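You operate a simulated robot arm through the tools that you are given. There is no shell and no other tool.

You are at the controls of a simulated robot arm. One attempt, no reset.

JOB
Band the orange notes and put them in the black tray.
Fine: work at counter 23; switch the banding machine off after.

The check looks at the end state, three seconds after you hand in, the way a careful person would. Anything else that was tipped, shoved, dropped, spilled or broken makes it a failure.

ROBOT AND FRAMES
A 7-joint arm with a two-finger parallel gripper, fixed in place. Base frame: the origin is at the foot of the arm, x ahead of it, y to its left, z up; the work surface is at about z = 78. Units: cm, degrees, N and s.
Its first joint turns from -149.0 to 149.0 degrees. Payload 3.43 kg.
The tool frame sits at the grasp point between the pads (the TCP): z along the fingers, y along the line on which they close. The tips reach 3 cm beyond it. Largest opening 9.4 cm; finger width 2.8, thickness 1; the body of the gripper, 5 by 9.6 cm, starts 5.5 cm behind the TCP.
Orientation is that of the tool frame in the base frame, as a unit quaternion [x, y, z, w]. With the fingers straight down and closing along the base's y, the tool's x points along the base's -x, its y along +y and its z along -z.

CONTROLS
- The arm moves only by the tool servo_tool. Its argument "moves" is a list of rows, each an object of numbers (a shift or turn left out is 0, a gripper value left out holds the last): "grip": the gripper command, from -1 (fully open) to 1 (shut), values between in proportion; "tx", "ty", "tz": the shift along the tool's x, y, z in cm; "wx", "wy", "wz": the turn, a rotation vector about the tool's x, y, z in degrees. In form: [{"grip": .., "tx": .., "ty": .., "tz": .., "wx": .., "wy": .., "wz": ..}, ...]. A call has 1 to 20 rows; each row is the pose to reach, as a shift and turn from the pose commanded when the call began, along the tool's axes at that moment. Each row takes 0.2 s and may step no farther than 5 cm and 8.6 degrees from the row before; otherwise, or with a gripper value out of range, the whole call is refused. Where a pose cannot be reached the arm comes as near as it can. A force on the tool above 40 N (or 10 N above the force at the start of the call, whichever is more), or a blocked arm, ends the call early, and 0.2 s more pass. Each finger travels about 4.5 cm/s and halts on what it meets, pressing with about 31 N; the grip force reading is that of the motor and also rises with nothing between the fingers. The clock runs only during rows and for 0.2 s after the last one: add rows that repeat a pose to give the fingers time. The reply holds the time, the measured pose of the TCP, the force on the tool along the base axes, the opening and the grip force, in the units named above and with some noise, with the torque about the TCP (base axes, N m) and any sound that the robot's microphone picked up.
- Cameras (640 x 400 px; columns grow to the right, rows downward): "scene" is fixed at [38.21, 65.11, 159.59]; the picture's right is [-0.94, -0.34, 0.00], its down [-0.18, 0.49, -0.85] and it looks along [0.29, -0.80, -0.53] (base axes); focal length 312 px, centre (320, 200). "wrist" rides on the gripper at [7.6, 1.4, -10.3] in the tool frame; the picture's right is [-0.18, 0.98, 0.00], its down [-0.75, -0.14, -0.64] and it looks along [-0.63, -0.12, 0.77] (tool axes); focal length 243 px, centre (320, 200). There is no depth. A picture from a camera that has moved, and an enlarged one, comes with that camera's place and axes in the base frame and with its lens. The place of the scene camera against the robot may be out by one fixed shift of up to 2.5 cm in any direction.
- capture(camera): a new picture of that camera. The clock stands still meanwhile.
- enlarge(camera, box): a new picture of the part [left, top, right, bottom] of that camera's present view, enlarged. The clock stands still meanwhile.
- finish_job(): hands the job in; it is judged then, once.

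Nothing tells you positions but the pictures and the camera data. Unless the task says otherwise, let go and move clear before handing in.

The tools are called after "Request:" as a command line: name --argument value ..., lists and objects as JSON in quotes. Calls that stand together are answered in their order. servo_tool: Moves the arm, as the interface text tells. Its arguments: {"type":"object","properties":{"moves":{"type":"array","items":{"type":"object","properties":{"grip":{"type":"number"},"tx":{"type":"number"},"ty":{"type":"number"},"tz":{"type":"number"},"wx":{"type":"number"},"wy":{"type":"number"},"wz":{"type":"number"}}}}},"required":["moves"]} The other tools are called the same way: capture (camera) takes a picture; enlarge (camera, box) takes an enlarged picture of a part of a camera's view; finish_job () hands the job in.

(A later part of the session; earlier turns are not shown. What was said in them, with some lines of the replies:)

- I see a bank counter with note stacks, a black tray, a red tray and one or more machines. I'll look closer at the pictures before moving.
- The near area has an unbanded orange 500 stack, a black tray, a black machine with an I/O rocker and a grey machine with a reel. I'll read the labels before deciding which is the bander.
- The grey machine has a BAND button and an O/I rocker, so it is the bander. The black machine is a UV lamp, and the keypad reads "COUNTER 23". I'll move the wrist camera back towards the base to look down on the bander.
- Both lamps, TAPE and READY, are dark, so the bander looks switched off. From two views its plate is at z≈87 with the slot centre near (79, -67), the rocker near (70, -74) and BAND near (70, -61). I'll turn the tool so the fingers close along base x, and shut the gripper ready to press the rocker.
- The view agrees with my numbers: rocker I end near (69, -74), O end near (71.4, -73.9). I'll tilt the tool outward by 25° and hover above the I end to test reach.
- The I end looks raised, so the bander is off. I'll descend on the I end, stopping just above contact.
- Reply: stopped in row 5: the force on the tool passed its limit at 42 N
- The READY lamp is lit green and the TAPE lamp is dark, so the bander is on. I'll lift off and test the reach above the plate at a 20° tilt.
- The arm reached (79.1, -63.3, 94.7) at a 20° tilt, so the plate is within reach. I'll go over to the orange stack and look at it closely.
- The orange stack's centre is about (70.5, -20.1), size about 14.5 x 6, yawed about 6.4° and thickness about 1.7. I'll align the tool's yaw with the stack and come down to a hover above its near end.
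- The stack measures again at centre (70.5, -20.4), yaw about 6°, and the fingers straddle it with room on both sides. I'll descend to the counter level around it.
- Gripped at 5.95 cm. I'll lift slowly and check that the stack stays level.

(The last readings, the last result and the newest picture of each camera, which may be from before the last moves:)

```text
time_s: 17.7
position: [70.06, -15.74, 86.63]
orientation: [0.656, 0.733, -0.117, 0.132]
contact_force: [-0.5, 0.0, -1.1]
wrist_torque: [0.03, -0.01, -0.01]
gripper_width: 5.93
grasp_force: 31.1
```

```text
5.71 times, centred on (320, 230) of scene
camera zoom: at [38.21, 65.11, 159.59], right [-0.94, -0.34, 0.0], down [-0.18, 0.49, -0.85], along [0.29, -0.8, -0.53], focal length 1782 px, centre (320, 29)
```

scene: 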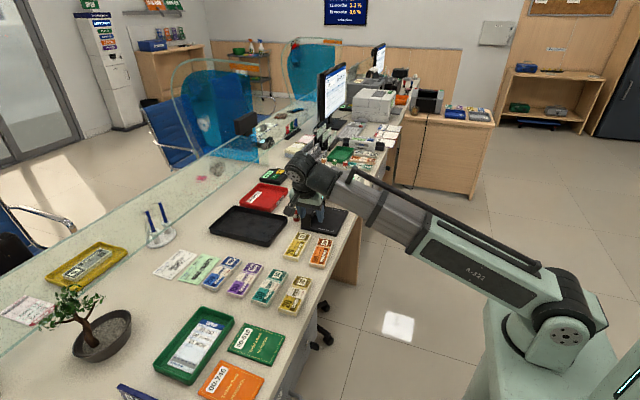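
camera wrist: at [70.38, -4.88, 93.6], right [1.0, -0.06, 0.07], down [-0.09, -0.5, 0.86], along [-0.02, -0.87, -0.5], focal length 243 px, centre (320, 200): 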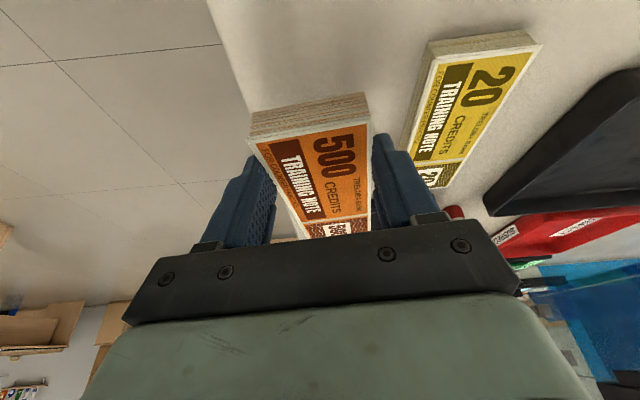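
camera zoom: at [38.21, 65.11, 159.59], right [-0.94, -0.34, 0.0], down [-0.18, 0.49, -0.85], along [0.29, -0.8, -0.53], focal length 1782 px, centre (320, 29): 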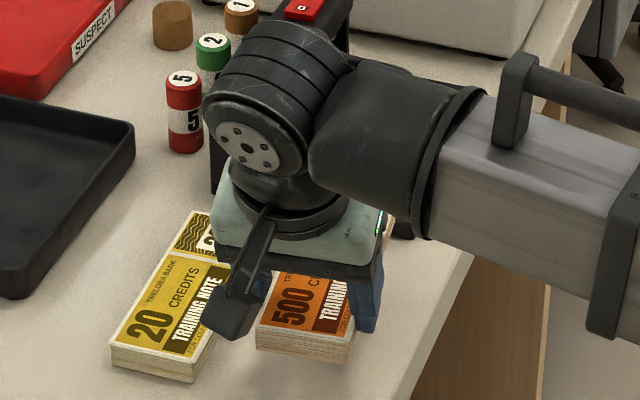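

The whole stack is held and level. I'll carry it high over the UV lamp to a hover above the bander plate and turn it square to the plate.

Request:
servo_tool --moves '[{"grip": 1, "tx": -1.54, "tz": -4.19}, {"tx": -3.09, "tz": -8.39}, {"tx": -4.63, "tz": -12.58}, {"tx": -9.07, "ty": 0.38, "tz": -10.95, "wx": 0.22, "wz": 0.6}, {"tx": -13.51, "ty": 0.76, "tz": -9.31, "wx": 0.44, "wz": 1.19}, {"tx": -17.95, "ty": 1.14, "tz": -7.68, "wx": 0.66, "wz": 1.79}, {"tx": -22.39, "ty": 1.52, "tz": -6.04, "wx": 0.88, "wz": 2.38}, {"tx": -26.84, "ty": 1.9, "tz": -4.41, "wx": 1.1, "wz": 2.98}, {"tx": -31.28, "ty": 2.27, "tz": -2.78, "wx": 1.31, "wz": 3.58}, {"tx": -35.72, "ty": 2.65, "tz": -1.14, "wx": 1.53, "wz": 4.17}, {"tx": -40.16, "ty": 3.03, "tz": 0.49, "wx": 1.75, "wz": 4.77}, {"tx": -44.6, "ty": 3.41, "tz": 2.13, "wx": 1.97, "wz": 5.36}, {"tx": -49.04, "ty": 3.79, "tz": 3.76, "wx": 2.19, "wz": 5.96}, {"tx": -49.04, "ty": 3.79, "tz": 3.76, "wx": 2.19, "wz": 5.96}]'

Request:
capture --camera "wrist"

Request:
enlarge --camera "scene" --box '[280, 120, 392, 190]'

```text
time_s: 20.7
position: [79.12, -62.4, 100.41]
orientation: [0.696, 0.696, -0.124, 0.126]
contact_force: [0.6, -0.7, -0.3]
wrist_torque: [0.06, 0.0, -0.02]
gripper_width: 5.92
grasp_force: 30.9
```

```text
taken
camera wrist: at [80.58, -51.67, 107.29], right [0.98, -0.17, 0.07], down [-0.14, -0.48, 0.86], along [-0.12, -0.86, -0.5], focal length 243 px, centre (320, 200)
```

wrist: 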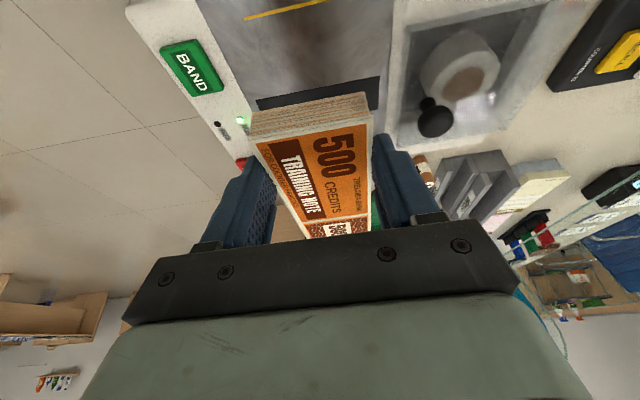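

```text
5.71 times, centred on (336, 155) of scene
camera zoom: at [38.21, 65.11, 159.59], right [-0.94, -0.34, 0.0], down [-0.18, 0.49, -0.85], along [0.29, -0.8, -0.53], focal length 1782 px, centre (229, 457)
```

zoom: 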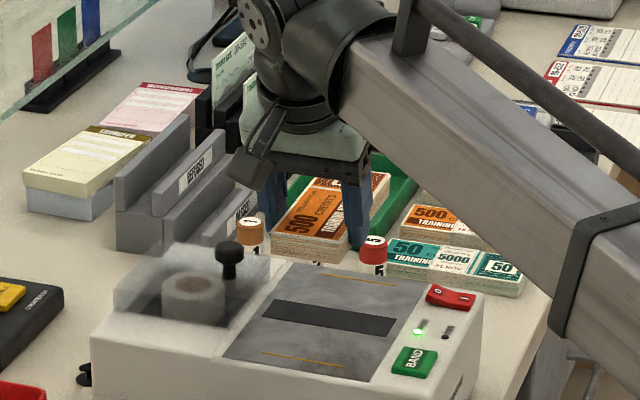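

Request:
servo_tool --moves '[{"grip": 1, "tx": 1.04, "tz": 2.81}, {"tx": 2.09, "tz": 5.63}, {"tx": 2.78, "tz": 7.5}, {"tx": 3.06, "tz": 8.25}, {"tx": 3.06, "tz": 8.25}]'

Request:
capture --camera "wrist"

Request:
enlarge --camera "scene" --box '[290, 130, 386, 190]'

```text
time_s: 21.9
position: [79.13, -62.36, 91.72]
orientation: [0.696, 0.696, -0.124, 0.126]
contact_force: [0.1, -0.8, 18.6]
wrist_torque: [0.49, 0.14, 0.0]
gripper_width: 5.92
grasp_force: 30.7
```

```text
taken
camera wrist: at [80.52, -51.58, 98.46], right [0.98, -0.17, 0.07], down [-0.14, -0.48, 0.86], along [-0.12, -0.86, -0.5], focal length 243 px, centre (320, 200)
```

wrist: 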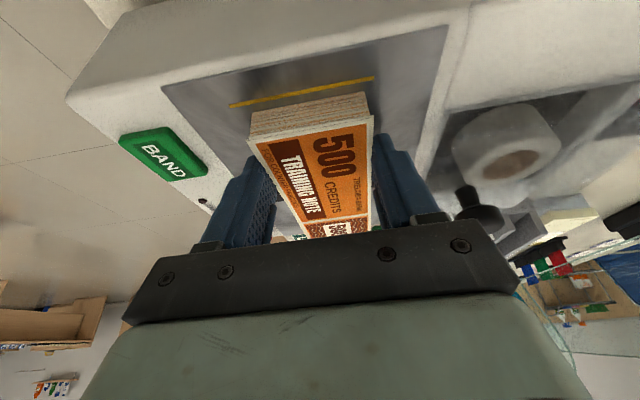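

```text
6.67 times, centred on (338, 160) of scene
camera zoom: at [38.21, 65.11, 159.59], right [-0.94, -0.34, 0.0], down [-0.18, 0.49, -0.85], along [0.29, -0.8, -0.53], focal length 2079 px, centre (200, 467)
```

zoom: 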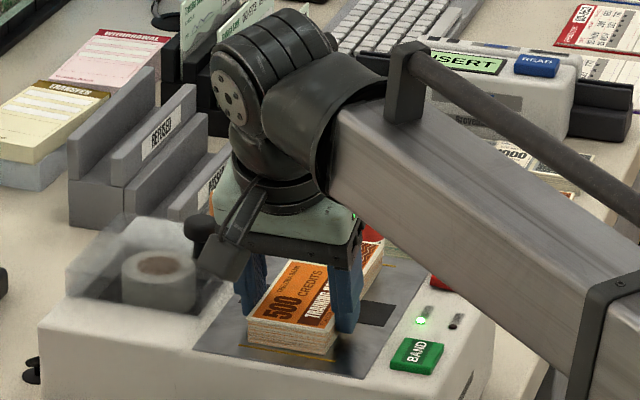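

Request:
enlarge --camera "scene" --box '[314, 160, 362, 190]'

Request:
enlarge --camera "wrist" --box '[200, 50, 440, 200]'

```text
13.33 times, centred on (338, 175) of scene
camera zoom: at [38.21, 65.11, 159.59], right [-0.94, -0.34, 0.0], down [-0.18, 0.49, -0.85], along [0.29, -0.8, -0.53], focal length 4159 px, centre (80, 533)
```

zoom: 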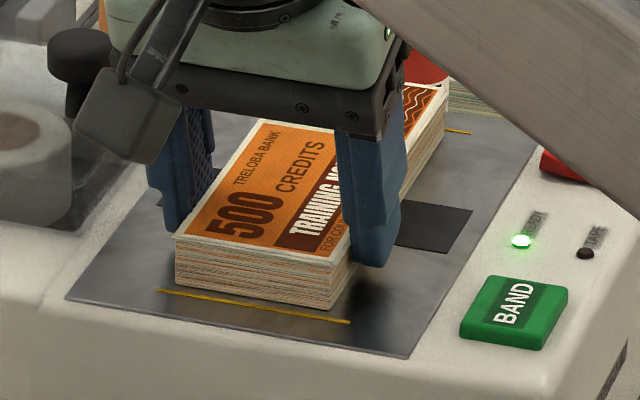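

```text
2.67 times, centred on (320, 125) of wrist
camera zoom: at [80.52, -51.58, 98.46], right [0.98, -0.17, 0.07], down [-0.14, -0.48, 0.86], along [-0.12, -0.86, -0.5], focal length 647 px, centre (320, 400)
```

zoom: 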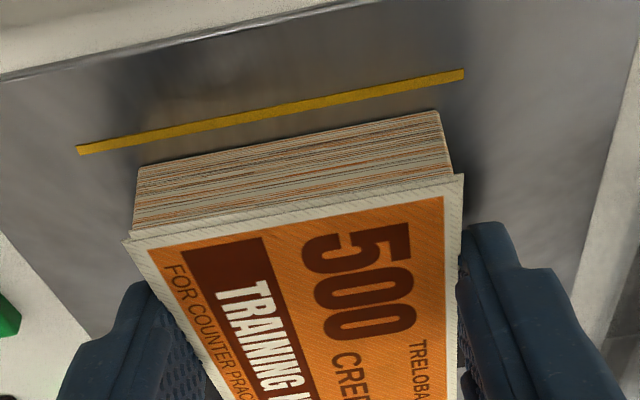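

The stack sits square between the yellow lines, touching the plate. I'll open the fingers moderately to stay clear of the reel lid, check, then lift away.

Request:
servo_tool --moves '[{"grip": -0.6}, {"grip": -0.6}, {"grip": -0.6}, {"grip": -0.6}]'

Request:
capture --camera "wrist"

Request:
enlarge --camera "scene" --box '[306, 155, 370, 195]'

```text
time_s: 22.9
position: [79.05, -62.35, 91.25]
orientation: [0.696, 0.696, -0.124, 0.125]
contact_force: [-1.0, 0.4, 0.3]
wrist_torque: [-0.02, 0.02, -0.03]
gripper_width: 7.44
grasp_force: 0.1
```

```text
taken
camera wrist: at [80.52, -51.58, 98.3], right [0.98, -0.17, 0.07], down [-0.14, -0.48, 0.86], along [-0.12, -0.86, -0.5], focal length 243 px, centre (320, 200)
```

wrist: 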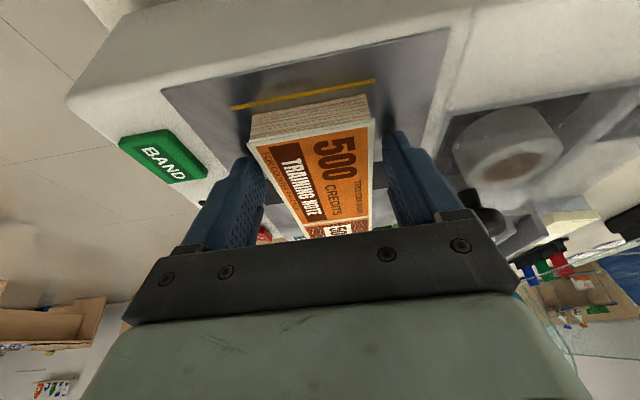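

```text
10.00 times, centred on (338, 175) of scene
camera zoom: at [38.21, 65.11, 159.59], right [-0.94, -0.34, 0.0], down [-0.18, 0.49, -0.85], along [0.29, -0.8, -0.53], focal length 3119 px, centre (140, 450)
```

zoom: 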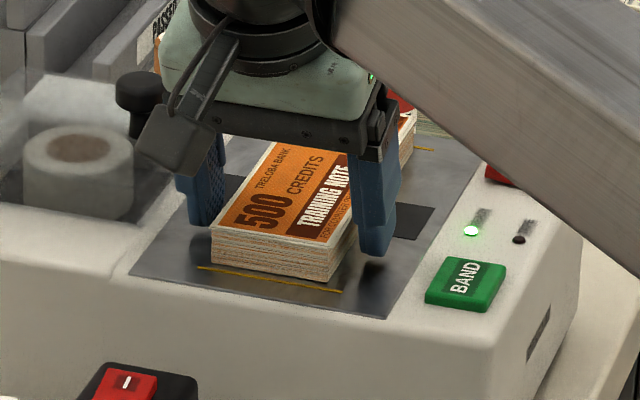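

Request:
servo_tool --moves '[{"grip": -0.6, "tx": -1.39, "tz": -3.75}, {"tx": -2.78, "tz": -7.5}, {"tx": -2.49, "ty": -4, "tz": -8.14, "grip": 1}, {"tx": -1.89, "ty": -8, "tz": -7.83}, {"tx": -1.55, "ty": -9.15, "tz": -6.89}, {"tx": -1.55, "ty": -9.15, "tz": -6.89}, {"tx": -1.55, "ty": -9.15, "tz": -6.89}]'

Request:
capture --camera "wrist"

Request:
enlarge --camera "scene" --box '[306, 145, 386, 195]'

```text
time_s: 24.5
position: [70.02, -61.44, 98.35]
orientation: [0.696, 0.696, -0.124, 0.125]
contact_force: [-1.1, 0.0, 0.2]
wrist_torque: [-0.01, -0.01, -0.01]
gripper_width: 0.0
grasp_force: 26.6
```

```text
taken
camera wrist: at [71.42, -50.64, 105.33], right [0.98, -0.17, 0.07], down [-0.14, -0.48, 0.86], along [-0.12, -0.86, -0.5], focal length 243 px, centre (320, 200)
```

wrist: 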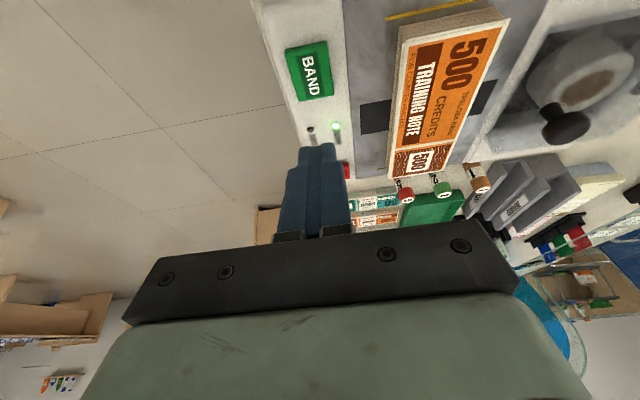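

```text
8.00 times, centred on (346, 170) of scene
camera zoom: at [38.21, 65.11, 159.59], right [-0.94, -0.34, 0.0], down [-0.18, 0.49, -0.85], along [0.29, -0.8, -0.53], focal length 2495 px, centre (112, 440)
```

zoom: 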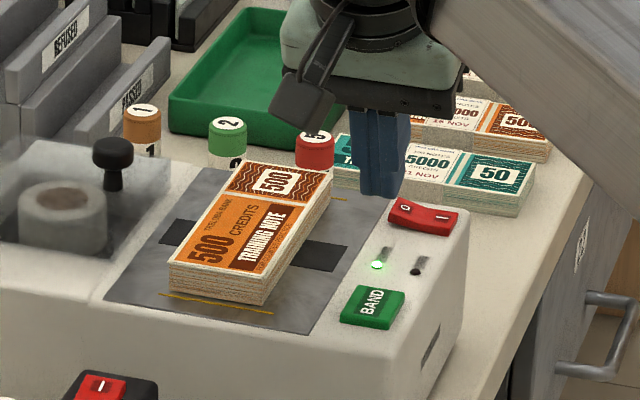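

The stack is centred over the slot. I'll lower onto the BAND button.

Request:
servo_tool --moves '[{"grip": 1, "tx": 0.87, "tz": 2.34}, {"tx": 1.74, "tz": 4.69}, {"tx": 1.84, "tz": 4.97}, {"tx": 1.95, "tz": 5.25}, {"tx": 2.05, "tz": 5.53}, {"tx": 2.12, "tz": 5.72}, {"tx": 2.19, "tz": 5.91}, {"tx": 2.26, "tz": 6.09}]'

Request:
enlarge --camera "scene" --box '[306, 145, 386, 195]'

Request:
capture --camera "wrist"

```text
time_s: 26.3
position: [69.96, -61.29, 91.75]
orientation: [0.695, 0.697, -0.123, 0.126]
contact_force: [-0.5, 0.1, 0.6]
wrist_torque: [-0.01, -0.01, 0.01]
gripper_width: 0.0
grasp_force: 31.3
```

```text
8.00 times, centred on (346, 170) of scene
camera zoom: at [38.21, 65.11, 159.59], right [-0.94, -0.34, 0.0], down [-0.18, 0.49, -0.85], along [0.29, -0.8, -0.53], focal length 2495 px, centre (112, 440)
```

zoom: 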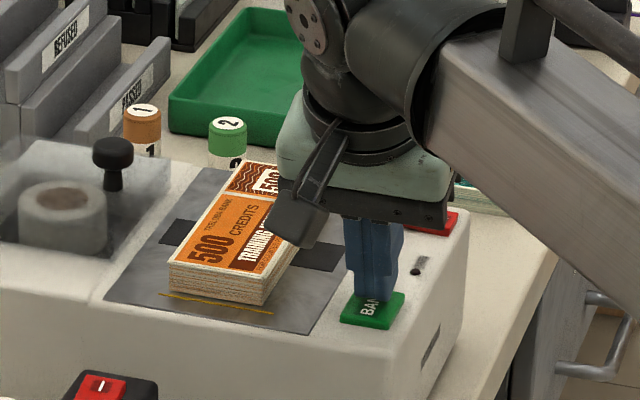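

```text
taken
camera wrist: at [71.4, -50.56, 98.73], right [0.98, -0.17, 0.07], down [-0.14, -0.48, 0.86], along [-0.12, -0.86, -0.5], focal length 243 px, centre (320, 200)
```

wrist: 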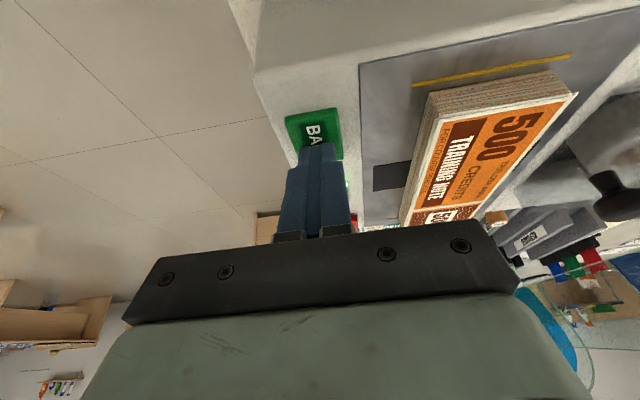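

Request:
servo_tool --moves '[{"grip": 1, "tx": 0.07, "tz": 0.19}, {"tx": 0.14, "tz": 0.37}, {"tx": 0.21, "tz": 0.56}, {"tx": 0.26, "tz": 0.7}, {"tx": 0.31, "tz": 0.84}]'

Request:
enlarge --camera "scene" --box '[306, 145, 386, 195]'

```text
time_s: 27.5
position: [70.08, -61.28, 91.12]
orientation: [0.695, 0.696, -0.124, 0.128]
contact_force: [2.9, 1.2, 35.4]
wrist_torque: [0.14, -0.07, -0.22]
gripper_width: 0.0
grasp_force: 31.1
heard: click
```

```text
8.00 times, centred on (346, 170) of scene
camera zoom: at [38.21, 65.11, 159.59], right [-0.94, -0.34, 0.0], down [-0.18, 0.49, -0.85], along [0.29, -0.8, -0.53], focal length 2495 px, centre (112, 440)
```

zoom: 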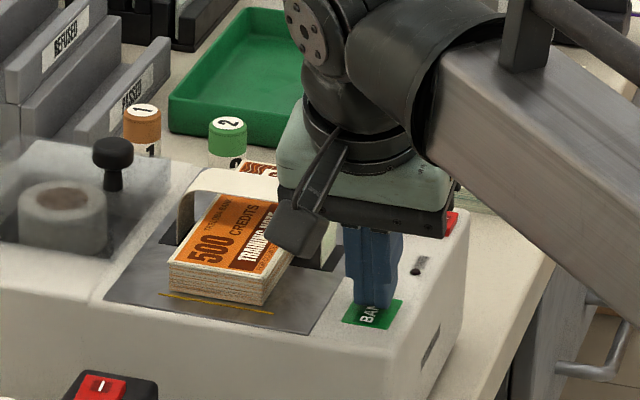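

The machine clicked and a tape loop is forming over the stack. I'll lift off the button and wait for it to finish.

Request:
servo_tool --moves '[{"grip": 1, "tx": -0.7, "tz": -1.9}, {"tx": -1.4, "tz": -3.75}, {"tx": -1.4, "tz": -3.75}, {"tx": -1.4, "tz": -3.75}, {"tx": -1.4, "tz": -3.75}, {"tx": -1.4, "tz": -3.75}, {"tx": -1.4, "tz": -3.75}, {"tx": -1.4, "tz": -3.75}, {"tx": -1.4, "tz": -3.75}, {"tx": -1.4, "tz": -3.75}]'

Request:
enlarge --camera "scene" --box '[306, 145, 386, 195]'

Request:
capture --camera "wrist"

```text
time_s: 29.7
position: [69.97, -61.31, 94.92]
orientation: [0.696, 0.696, -0.124, 0.125]
contact_force: [-0.3, 0.7, -0.5]
wrist_torque: [0.03, -0.01, 0.02]
gripper_width: 0.0
grasp_force: 30.9
```

```text
8.00 times, centred on (346, 170) of scene
camera zoom: at [38.21, 65.11, 159.59], right [-0.94, -0.34, 0.0], down [-0.18, 0.49, -0.85], along [0.29, -0.8, -0.53], focal length 2495 px, centre (112, 440)
```

zoom: 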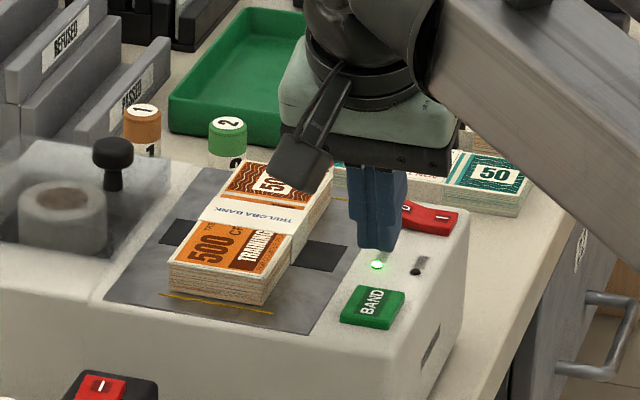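

```text
taken
camera wrist: at [71.39, -50.6, 101.94], right [0.98, -0.17, 0.07], down [-0.14, -0.48, 0.86], along [-0.12, -0.86, -0.5], focal length 243 px, centre (320, 200)
```

wrist: 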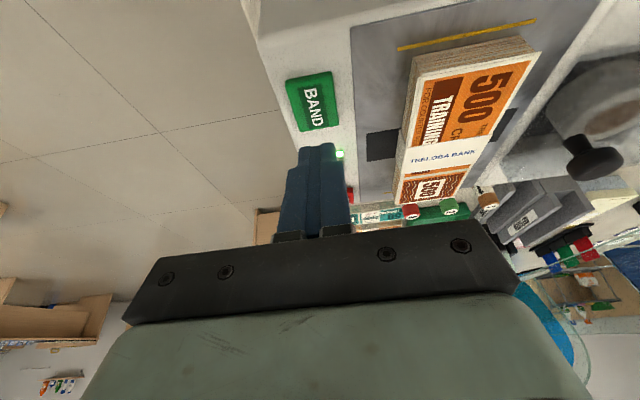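

The stack is banded and the machine is READY again. Since I'm next to it, I'll switch the bander off now and hover above the rocker's O end.

Request:
servo_tool --moves '[{"grip": 1, "tx": -1.04, "tz": -2.81}, {"tx": -4.79, "ty": 0.5, "tz": -1.42, "wy": -2.5}, {"tx": -8.4, "ty": 1.0, "tz": 0.34, "wy": -5}, {"tx": -12.17, "ty": 1.53, "tz": 2.26, "wy": -7.7}, {"tx": -12.17, "ty": 1.53, "tz": 2.26, "wy": -7.7}]'

Request:
capture --camera "wrist"

Request:
enlarge --camera "scene" --box '[306, 145, 386, 195]'

```text
time_s: 30.9
position: [71.38, -73.69, 97.02]
orientation: [0.686, 0.686, -0.17, 0.171]
contact_force: [-0.9, 0.7, 0.1]
wrist_torque: [0.0, -0.02, -0.02]
gripper_width: 0.03
grasp_force: 31.0
```

```text
taken
camera wrist: at [72.76, -62.15, 102.5], right [0.98, -0.16, 0.09], down [-0.14, -0.36, 0.92], along [-0.12, -0.92, -0.38], focal length 243 px, centre (320, 200)
```

wrist: 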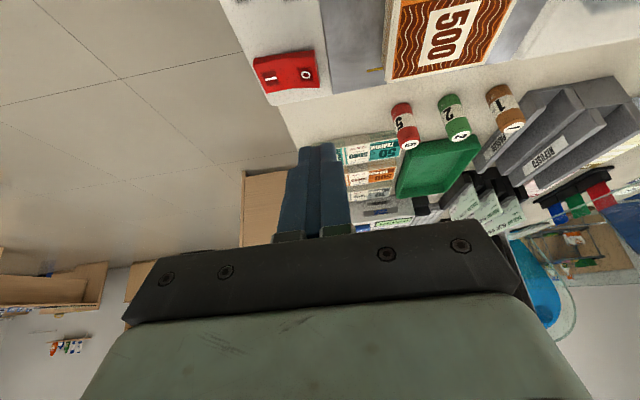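

```text
8.00 times, centred on (346, 170) of scene
camera zoom: at [38.21, 65.11, 159.59], right [-0.94, -0.34, 0.0], down [-0.18, 0.49, -0.85], along [0.29, -0.8, -0.53], focal length 2495 px, centre (112, 440)
```

zoom: 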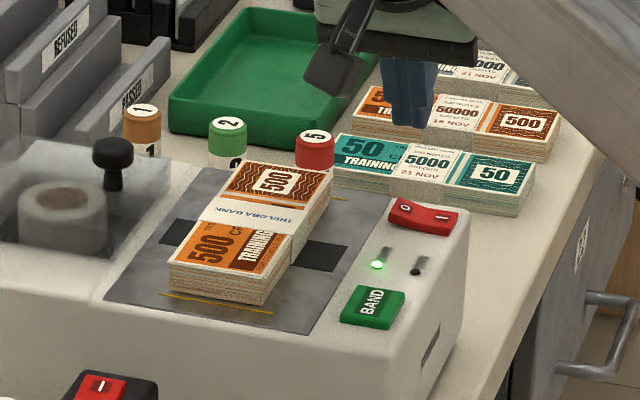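

Request:
servo_tool --moves '[{"grip": 1, "tx": 1.21, "tz": 1.63}, {"tx": 2.0, "tz": 3.13}, {"tx": 2.12, "tz": 3.35}, {"tx": 2.24, "tz": 3.57}, {"tx": 2.35, "tz": 3.79}, {"tx": 2.45, "tz": 3.97}, {"tx": 2.54, "tz": 4.15}, {"tx": 2.63, "tz": 4.32}, {"tx": 2.73, "tz": 4.5}]'

Request:
enlarge --camera "scene" --box '[306, 145, 386, 195]'

Request:
capture --camera "wrist"

```text
time_s: 32.9
position: [71.58, -73.22, 91.9]
orientation: [0.685, 0.687, -0.17, 0.173]
contact_force: [-0.8, -1.0, 14.0]
wrist_torque: [-0.09, 0.14, 0.01]
gripper_width: 0.0
grasp_force: 31.0
```

```text
8.00 times, centred on (346, 170) of scene
camera zoom: at [38.21, 65.11, 159.59], right [-0.94, -0.34, 0.0], down [-0.18, 0.49, -0.85], along [0.29, -0.8, -0.53], focal length 2495 px, centre (112, 440)
```

zoom: 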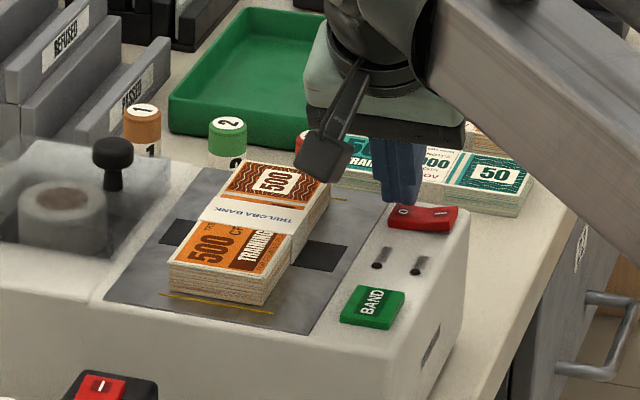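

```text
taken
camera wrist: at [73.0, -61.68, 97.38], right [0.98, -0.16, 0.09], down [-0.14, -0.36, 0.92], along [-0.12, -0.92, -0.38], focal length 243 px, centre (320, 200)
```

wrist: 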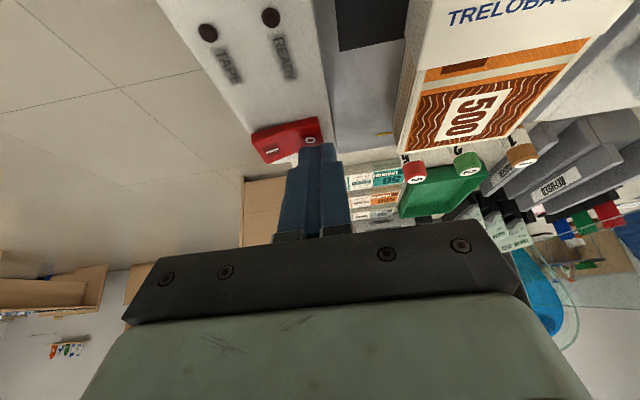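

The READY lamp is out and the O end is pressed, so the bander is off. I'll lift away and return above the banded stack with the fingers open.

Request:
servo_tool --moves '[{"grip": 1, "tx": -1.87, "tz": -3.54}, {"tx": -3.74, "tz": -7.07}, {"tx": -0.56, "ty": 2.5, "tz": -8.75, "wy": 2.5}, {"tx": 2.71, "ty": 5.0, "tz": -10.27, "wy": 5.0}, {"tx": 6.1, "ty": 7.47, "tz": -11.72, "wy": 7.6, "grip": -0.65}, {"tx": 6.1, "ty": 7.47, "tz": -11.72, "wy": 7.6}, {"tx": 6.1, "ty": 7.47, "tz": -11.72, "wy": 7.6}, {"tx": 6.1, "ty": 7.47, "tz": -11.72, "wy": 7.6}, {"tx": 6.1, "ty": 7.47, "tz": -11.72, "wy": 7.6}]'

Request:
capture --camera "wrist"

Request:
enlarge --camera "scene" --box '[306, 145, 386, 195]'

```text
time_s: 34.9
position: [78.97, -62.27, 99.26]
orientation: [0.696, 0.696, -0.125, 0.126]
contact_force: [-0.5, -0.4, 0.5]
wrist_torque: [0.0, 0.0, 0.0]
gripper_width: 7.76
grasp_force: 0.0
```

```text
taken
camera wrist: at [80.51, -51.54, 106.23], right [0.98, -0.17, 0.07], down [-0.14, -0.48, 0.86], along [-0.12, -0.86, -0.5], focal length 243 px, centre (320, 200)
```

wrist: 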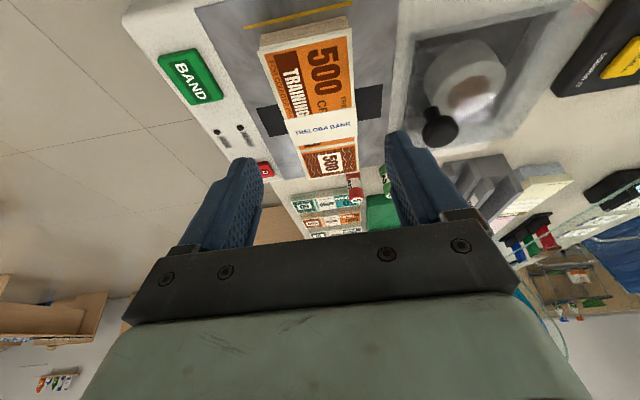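

```text
8.00 times, centred on (346, 170) of scene
camera zoom: at [38.21, 65.11, 159.59], right [-0.94, -0.34, 0.0], down [-0.18, 0.49, -0.85], along [0.29, -0.8, -0.53], focal length 2495 px, centre (112, 440)
```

zoom: 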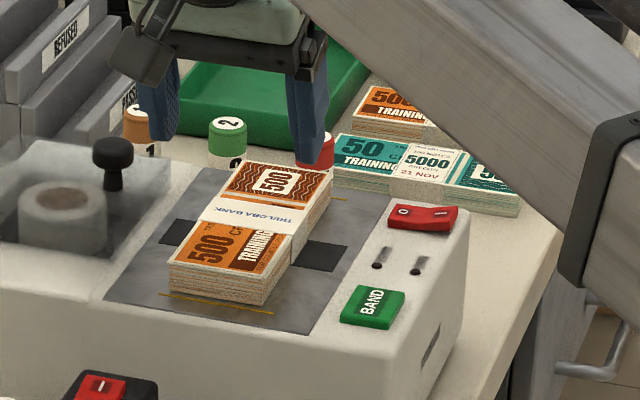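

Request:
servo_tool --moves '[{"grip": -0.65, "tx": 1.0, "ty": 0.1, "tz": 2.7}, {"tx": 1.95, "ty": 0.1, "tz": 5.25}, {"tx": 2.5, "ty": 0.1, "tz": 6.75}, {"tx": 2.77, "ty": 0.1, "tz": 7.45}, {"tx": 2.77, "ty": 0.1, "tz": 7.45}]'

Request:
capture --camera "wrist"

```text
time_s: 36.1
position: [79.14, -62.41, 91.31]
orientation: [0.696, 0.696, -0.124, 0.126]
contact_force: [0.5, -0.9, 5.4]
wrist_torque: [-0.04, 0.21, 0.08]
gripper_width: 7.77
grasp_force: 0.1
```

```text
taken
camera wrist: at [80.58, -51.69, 98.27], right [0.98, -0.17, 0.07], down [-0.14, -0.48, 0.86], along [-0.12, -0.86, -0.5], focal length 243 px, centre (320, 200)
```

wrist: 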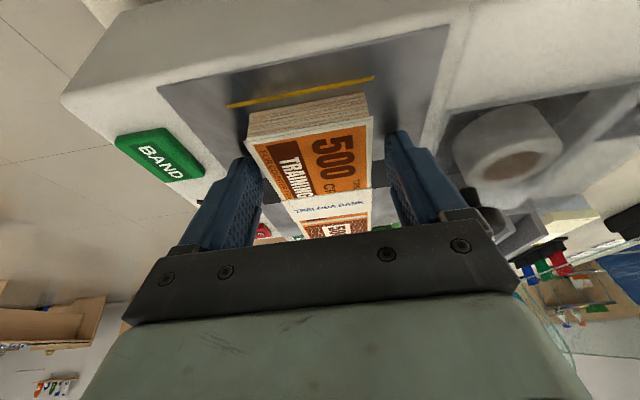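

The tips just touched the plate, so I'll raise slightly and close on the stack.

Request:
servo_tool --moves '[{"grip": -0.65, "tx": -0.06, "tz": -0.17}, {"tx": -0.06, "tz": -0.17, "grip": 1}, {"tx": -0.06, "tz": -0.17}, {"tx": -0.06, "tz": -0.17}, {"tx": -0.06, "tz": -0.17}, {"tx": -0.06, "tz": -0.17}]'

Request:
capture --camera "wrist"

```text
time_s: 37.5
position: [79.18, -62.38, 91.49]
orientation: [0.696, 0.696, -0.125, 0.127]
contact_force: [0.8, 0.1, -0.1]
wrist_torque: [0.02, -0.04, -0.02]
gripper_width: 5.9
grasp_force: 30.9
```

```text
taken
camera wrist: at [80.58, -51.7, 98.43], right [0.98, -0.17, 0.07], down [-0.14, -0.48, 0.86], along [-0.12, -0.86, -0.5], focal length 243 px, centre (320, 200)
```

wrist: 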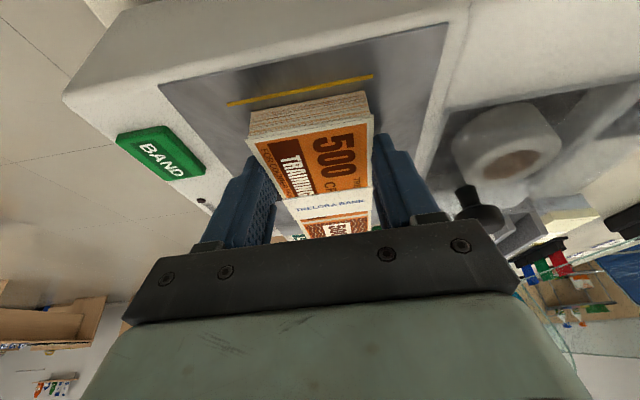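

The banded stack is gripped at 5.9 cm. I'll lift it off the plate and check it.

Request:
servo_tool --moves '[{"grip": 1, "tx": -0.35, "tz": -0.94}, {"tx": -1.05, "tz": -2.81}, {"tx": -2.2, "tz": -5.9}, {"tx": -3.33, "tz": -8.9}, {"tx": -3.33, "tz": -8.9}]'

Request:
capture --camera "wrist"

Request:
capture --camera "scene"

```text
time_s: 38.7
position: [79.05, -62.32, 100.77]
orientation: [0.696, 0.696, -0.124, 0.126]
contact_force: [0.0, -0.5, -1.2]
wrist_torque: [0.04, -0.02, 0.01]
gripper_width: 5.9
grasp_force: 31.0
```

```text
taken
camera wrist: at [80.53, -51.63, 107.8], right [0.98, -0.17, 0.07], down [-0.14, -0.48, 0.86], along [-0.12, -0.86, -0.5], focal length 243 px, centre (320, 200)
```

wrist: 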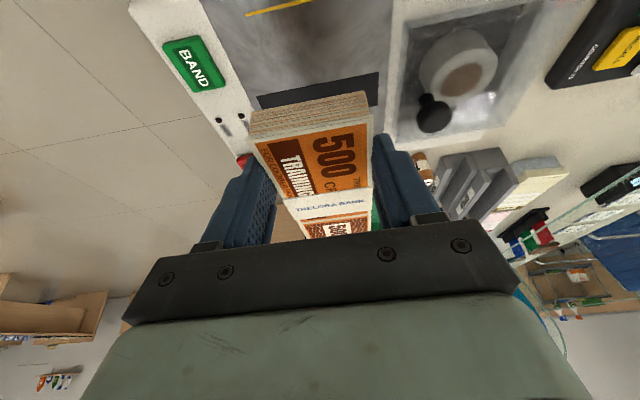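

```text
taken
```

scene: 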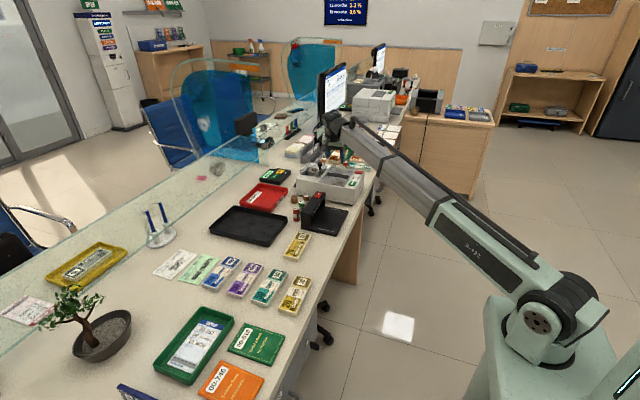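

The stack is secure. I'll swing it 90° so it points out along +x, and carry it to a hover over the black tray.

Request:
servo_tool --moves '[{"grip": 1, "tx": 3.55, "ty": 1.12, "tz": -1.32, "wx": -2.61, "wz": -7.03}, {"tx": 7.11, "ty": 2.24, "tz": -2.64, "wx": -5.22, "wz": -14.06}, {"tx": 10.66, "ty": 3.36, "tz": -3.96, "wx": -7.83, "wz": -21.09}, {"tx": 14.2, "ty": 4.48, "tz": -5.27, "wx": -10.44, "wz": -28.13}, {"tx": 17.76, "ty": 5.6, "tz": -6.59, "wx": -13.05, "wz": -35.16}, {"tx": 21.31, "ty": 6.71, "tz": -7.91, "wx": -15.66, "wz": -42.19}, {"tx": 24.84, "ty": 7.83, "tz": -9.22, "wx": -18.27, "wz": -49.22}, {"tx": 28.41, "ty": 8.95, "tz": -10.54, "wx": -20.88, "wz": -56.25}, {"tx": 29.93, "ty": 11.83, "tz": -11.11, "wx": -23.49, "wz": -63.28}, {"tx": 31.45, "ty": 14.7, "tz": -11.68, "wx": -26.1, "wz": -70.31}, {"tx": 33.0, "ty": 17.6, "tz": -12.25, "wx": -28.71, "wz": -77.34}, {"tx": 34.5, "ty": 20.45, "tz": -12.81, "wx": -31.32, "wz": -84.38}, {"tx": 34.5, "ty": 20.45, "tz": -12.81, "wx": -31.32, "wz": -84.38}, {"tx": 34.5, "ty": 20.45, "tz": -12.81, "wx": -31.32, "wz": -84.38}]'

Request:
capture --camera "wrist"

Request:
capture --camera "scene"

```text
time_s: 41.7
position: [99.37, -25.44, 101.29]
orientation: [-0.002, 0.984, 0.0, 0.178]
contact_force: [0.2, -0.3, -0.5]
wrist_torque: [-0.01, 0.07, -0.01]
gripper_width: 5.91
grasp_force: 31.1
```

```text
taken
camera wrist: at [88.66, -24.07, 108.21], right [0.17, 0.98, 0.06], down [0.48, -0.14, 0.87], along [0.86, -0.12, -0.5], focal length 243 px, centre (320, 200)
```

wrist: 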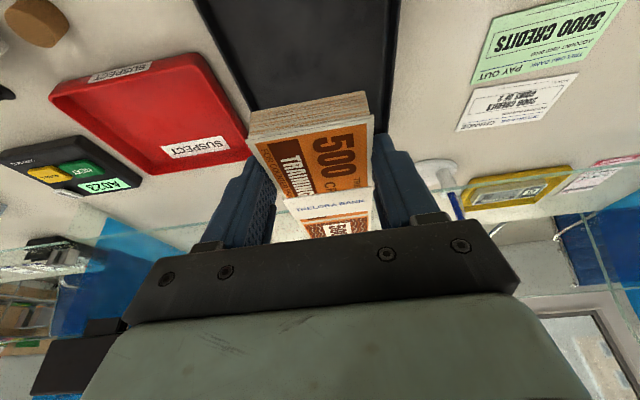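

```text
taken
```

scene: 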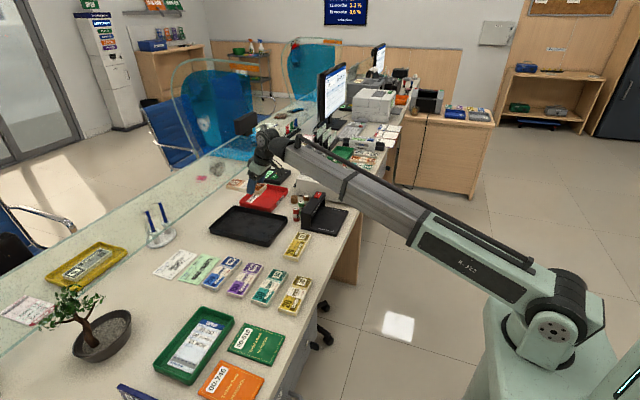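

The stack is held over the middle of the black tray. I'll descend most of the way, stopping just above the tray floor.

Request:
servo_tool --moves '[{"grip": 1, "tx": 1.4, "ty": -0.2, "tz": 3.75}, {"tx": 2.8, "ty": -0.4, "tz": 7.5}, {"tx": 4.2, "ty": -0.5, "tz": 11.24}, {"tx": 5.25, "ty": -0.5, "tz": 14.06}, {"tx": 5.78, "ty": -0.5, "tz": 15.46}, {"tx": 5.78, "ty": -0.5, "tz": 15.46}]'

Request:
capture --camera "wrist"

Request:
enlarge --camera "scene" --box '[190, 160, 318, 260]'

```text
time_s: 43.1
position: [99.34, -26.15, 84.6]
orientation: [0.0, 0.984, 0.0, 0.177]
contact_force: [-0.1, -0.7, -0.3]
wrist_torque: [-0.01, 0.05, -0.01]
gripper_width: 5.9
grasp_force: 30.9
```

```text
taken
camera wrist: at [88.67, -24.71, 91.51], right [0.17, 0.98, 0.06], down [0.48, -0.14, 0.87], along [0.86, -0.12, -0.5], focal length 243 px, centre (320, 200)
```

wrist: 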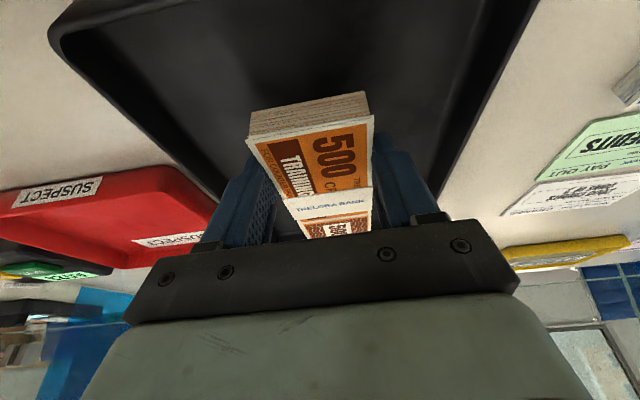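

```text
4.00 times, centred on (254, 210) of scene
camera zoom: at [38.21, 65.11, 159.59], right [-0.94, -0.34, 0.0], down [-0.18, 0.49, -0.85], along [0.29, -0.8, -0.53], focal length 1248 px, centre (584, 160)
```

zoom: 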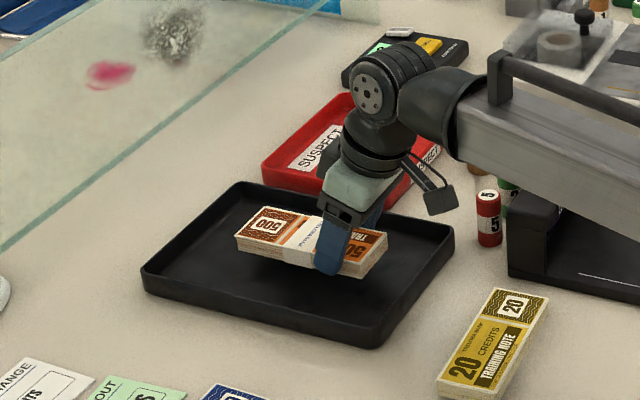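

Request:
servo_tool --moves '[{"grip": 1, "tx": 0.21, "tz": 0.56}, {"tx": 0.42, "tz": 1.12}, {"tx": 0.6, "tz": 1.6}, {"tx": 0.68, "tz": 1.83}, {"tx": 0.77, "tz": 2.06}, {"tx": 0.84, "tz": 2.25}, {"tx": 0.84, "tz": 2.25}]'

Request:
enlarge --camera "scene" --box '[215, 190, 311, 250]'

```text
time_s: 44.7
position: [99.48, -26.13, 82.13]
orientation: [-0.001, 0.984, 0.0, 0.178]
contact_force: [-0.6, 0.4, -1.3]
wrist_torque: [0.03, 0.04, 0.0]
gripper_width: 5.9
grasp_force: 30.5
```

```text
6.67 times, centred on (263, 220) of scene
camera zoom: at [38.21, 65.11, 159.59], right [-0.94, -0.34, 0.0], down [-0.18, 0.49, -0.85], along [0.29, -0.8, -0.53], focal length 2079 px, centre (700, 67)
```

zoom: 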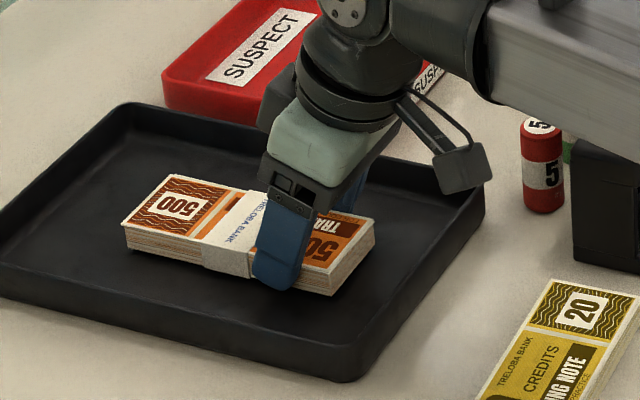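

Request:
servo_tool --moves '[{"grip": 1, "tx": 0.05, "tz": 0.14}, {"tx": 0.1, "tz": 0.28}, {"tx": 0.1, "tz": 0.28}]'

```text
time_s: 45.5
position: [99.54, -26.11, 81.84]
orientation: [-0.001, 0.984, 0.0, 0.178]
contact_force: [0.2, 0.8, 0.9]
wrist_torque: [0.04, 0.08, 0.03]
gripper_width: 5.94
grasp_force: 31.1
```

Request:
servo_tool --moves '[{"grip": 1, "tx": 0.05, "tz": 0.12}, {"tx": 0.08, "tz": 0.22}, {"tx": 0.08, "tz": 0.22}]'

Request:
enlarge --camera "scene" --box '[225, 205, 289, 245]'

```text
time_s: 46.3
position: [99.59, -26.18, 81.84]
orientation: [0.0, 0.984, 0.0, 0.18]
contact_force: [-1.5, -0.3, 22.1]
wrist_torque: [0.05, 0.28, -0.03]
gripper_width: 5.92
grasp_force: 31.2
```

```text
10.00 times, centred on (257, 225) of scene
camera zoom: at [38.21, 65.11, 159.59], right [-0.94, -0.34, 0.0], down [-0.18, 0.49, -0.85], along [0.29, -0.8, -0.53], focal length 3119 px, centre (950, -50)
```

zoom: 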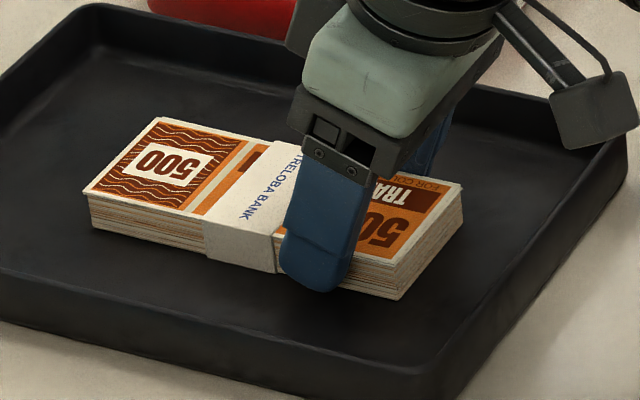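

The stack is on the tray floor. I'll ease the pressure slightly and open the fingers.

Request:
servo_tool --moves '[{"grip": 1, "tx": -0.08, "tz": -0.2}, {"tx": -0.08, "tz": -0.2, "grip": -0.6}, {"tx": -0.08, "tz": -0.2}, {"tx": -0.08, "tz": -0.2}, {"tx": -0.08, "tz": -0.2}]'

Request:
enlarge --camera "scene" --box '[215, 190, 311, 250]'

Request:
capture --camera "wrist"

```text
time_s: 47.5
position: [99.65, -26.01, 81.9]
orientation: [-0.001, 0.984, 0.0, 0.178]
contact_force: [0.7, -0.7, -0.5]
wrist_torque: [0.03, -0.02, 0.0]
gripper_width: 7.53
grasp_force: 0.0
```

```text
6.67 times, centred on (263, 220) of scene
camera zoom: at [38.21, 65.11, 159.59], right [-0.94, -0.34, 0.0], down [-0.18, 0.49, -0.85], along [0.29, -0.8, -0.53], focal length 2079 px, centre (700, 67)
```

zoom: 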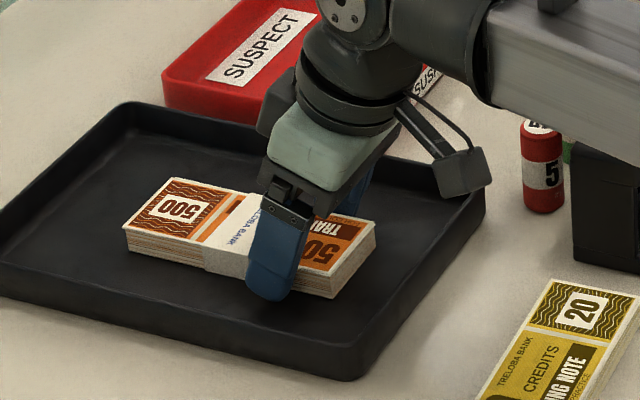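

```text
taken
camera wrist: at [88.81, -24.68, 88.78], right [0.17, 0.98, 0.06], down [0.48, -0.14, 0.87], along [0.86, -0.12, -0.5], focal length 243 px, centre (320, 200)
```

wrist: 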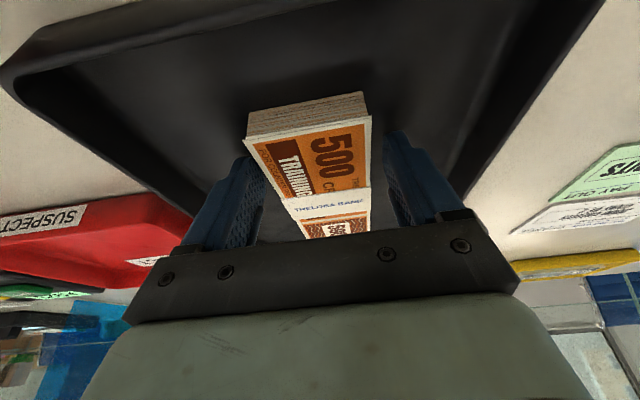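

Request:
servo_tool --moves '[{"grip": -0.6, "tx": -0.7, "tz": -1.87}, {"tx": -1.75, "tz": -4.69}, {"tx": -3.15, "tz": -8.43}, {"tx": -4.55, "tz": -12.18}, {"tx": -5.95, "tz": -15.93}, {"tx": -2.0, "tz": -17.4}, {"tx": 2.0, "tz": -18.9}, {"tx": 6.0, "tz": -20.4}, {"tx": 8.1, "tz": -21.2}, {"tx": 8.1, "tz": -21.2}]'

Request:
capture --camera "scene"

Request:
capture --camera "wrist"

Request:
enlarge --camera "scene" --box '[200, 190, 328, 270]'

Request:
enlarge --camera "scene" --box '[280, 140, 392, 210]'

```text
time_s: 49.7
position: [84.42, -26.22, 98.6]
orientation: [0.0, 0.984, -0.001, 0.177]
contact_force: [0.2, -1.4, 0.0]
wrist_torque: [0.02, -0.01, -0.01]
gripper_width: 7.51
grasp_force: 0.1
```

```text
taken
```

scene: 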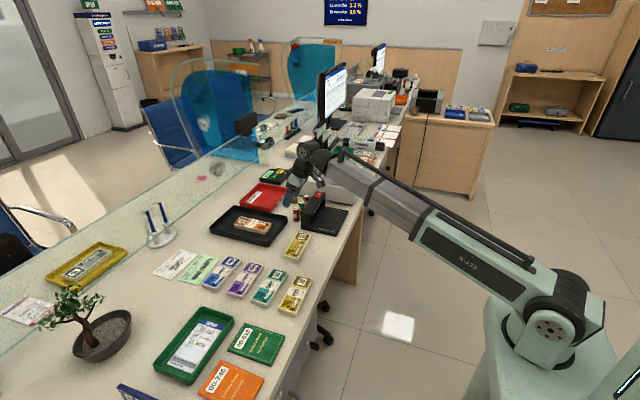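

```text
taken
camera wrist: at [73.73, -24.76, 105.69], right [0.17, 0.98, 0.06], down [0.48, -0.14, 0.87], along [0.86, -0.12, -0.5], focal length 243 px, centre (320, 200)
```

wrist: 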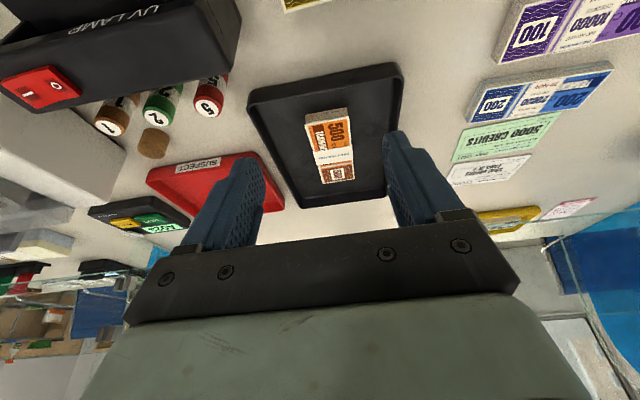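

```text
5.00 times, centred on (264, 230) of scene
camera zoom: at [38.21, 65.11, 159.59], right [-0.94, -0.34, 0.0], down [-0.18, 0.49, -0.85], along [0.29, -0.8, -0.53], focal length 1560 px, centre (600, 50)
```

zoom: 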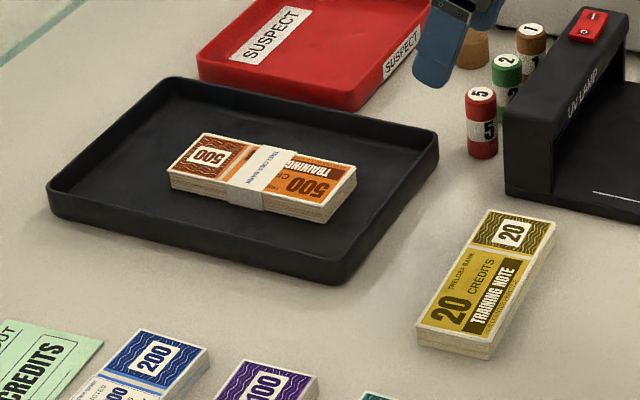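

```text
5.71 times, centred on (336, 175) of scene
camera zoom: at [38.21, 65.11, 159.59], right [-0.94, -0.34, 0.0], down [-0.18, 0.49, -0.85], along [0.29, -0.8, -0.53], focal length 1782 px, centre (229, 343)
```

zoom: 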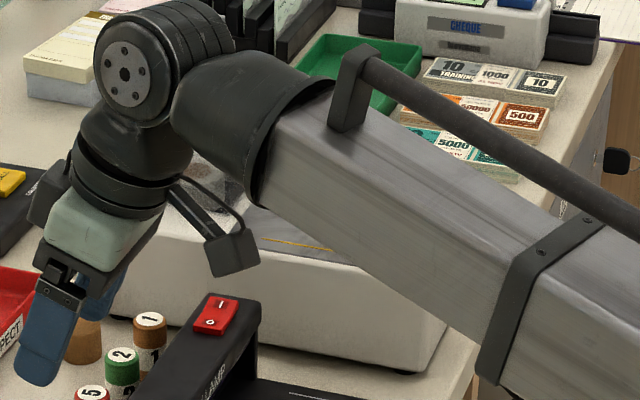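

The banded stack lies flat in the black tray and the neighbouring items look undisturbed. I'll move the arm aside for a clear last look at the bander.

Request:
servo_tool --moves '[{"grip": -0.6, "tx": -0.9, "ty": 4, "tz": -2.4}, {"tx": -1.8, "ty": 8, "tz": -4.8}, {"tx": -2.8, "ty": 12, "tz": -7.0}, {"tx": -2.8, "ty": 16.5, "tz": -7.5}, {"tx": -2.8, "ty": 21, "tz": -7.5}, {"tx": -2.8, "ty": 25, "tz": -7.5}, {"tx": -2.8, "ty": 25, "tz": -7.5}]'

Request:
capture --camera "scene"

Request:
enlarge --camera "scene" --box '[280, 140, 392, 210]'

Request:
enlarge --camera "scene" --box '[200, 160, 360, 270]'

```text
time_s: 51.3
position: [84.67, -1.19, 106.92]
orientation: [-0.002, 0.984, 0.001, 0.178]
contact_force: [0.3, -0.1, 0.6]
wrist_torque: [-0.01, 0.02, 0.01]
gripper_width: 7.54
grasp_force: 0.0
```

```text
taken
```

scene: 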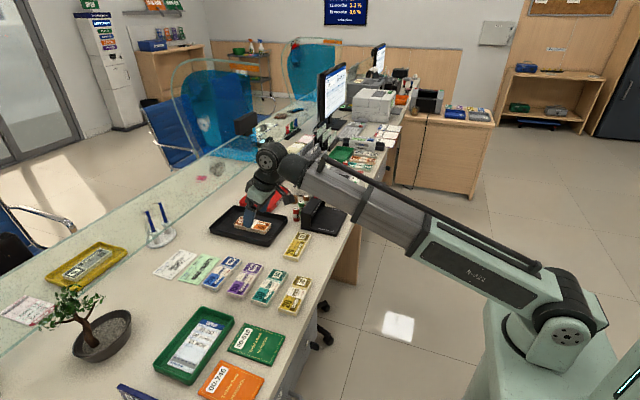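

```text
5.71 times, centred on (336, 175) of scene
camera zoom: at [38.21, 65.11, 159.59], right [-0.94, -0.34, 0.0], down [-0.18, 0.49, -0.85], along [0.29, -0.8, -0.53], focal length 1782 px, centre (229, 343)
```

zoom: 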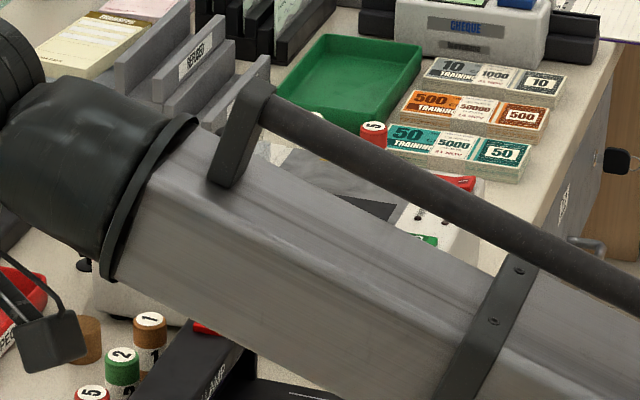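

```text
3.64 times, centred on (280, 215) of scene
camera zoom: at [38.21, 65.11, 159.59], right [-0.94, -0.34, 0.0], down [-0.18, 0.49, -0.85], along [0.29, -0.8, -0.53], focal length 1134 px, centre (466, 146)
```

zoom: 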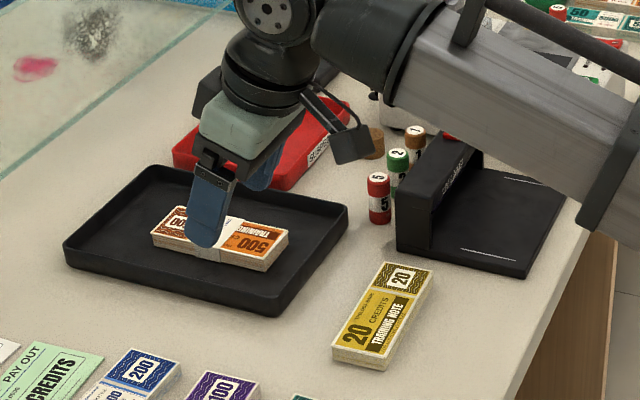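

Request:
enlarge --camera "scene" --box '[338, 162, 370, 186]'

```text
16.00 times, centred on (354, 174) of scene
camera zoom: at [38.21, 65.11, 159.59], right [-0.94, -0.34, 0.0], down [-0.18, 0.49, -0.85], along [0.29, -0.8, -0.53], focal length 4990 px, centre (-224, 616)
```

zoom: 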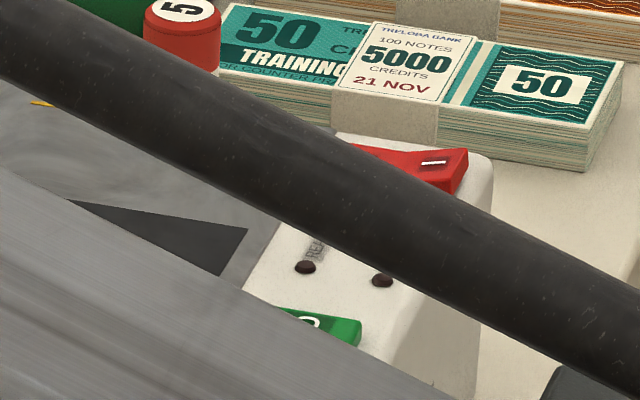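

The bander's lamps are dark and its rocker is at O. The banded orange stack lies in the black tray, nothing else was disturbed, and the gripper is empty and clear, so I'm handing in.

Request:
finish_job

```text
The job is handed in.
```

The orange 500 notes are banded and lying flat in the black tray at counter 23. The banding machine is switched off, with its rocker at O and both lamps dark.

The band went on in one press. It carries the bank name, but not the note count, amount and date shown on the other banded stacks. In the last pictures nothing else on the counter looked moved, and the gripper was empty and clear when I handed in. No result came back with the hand-in.
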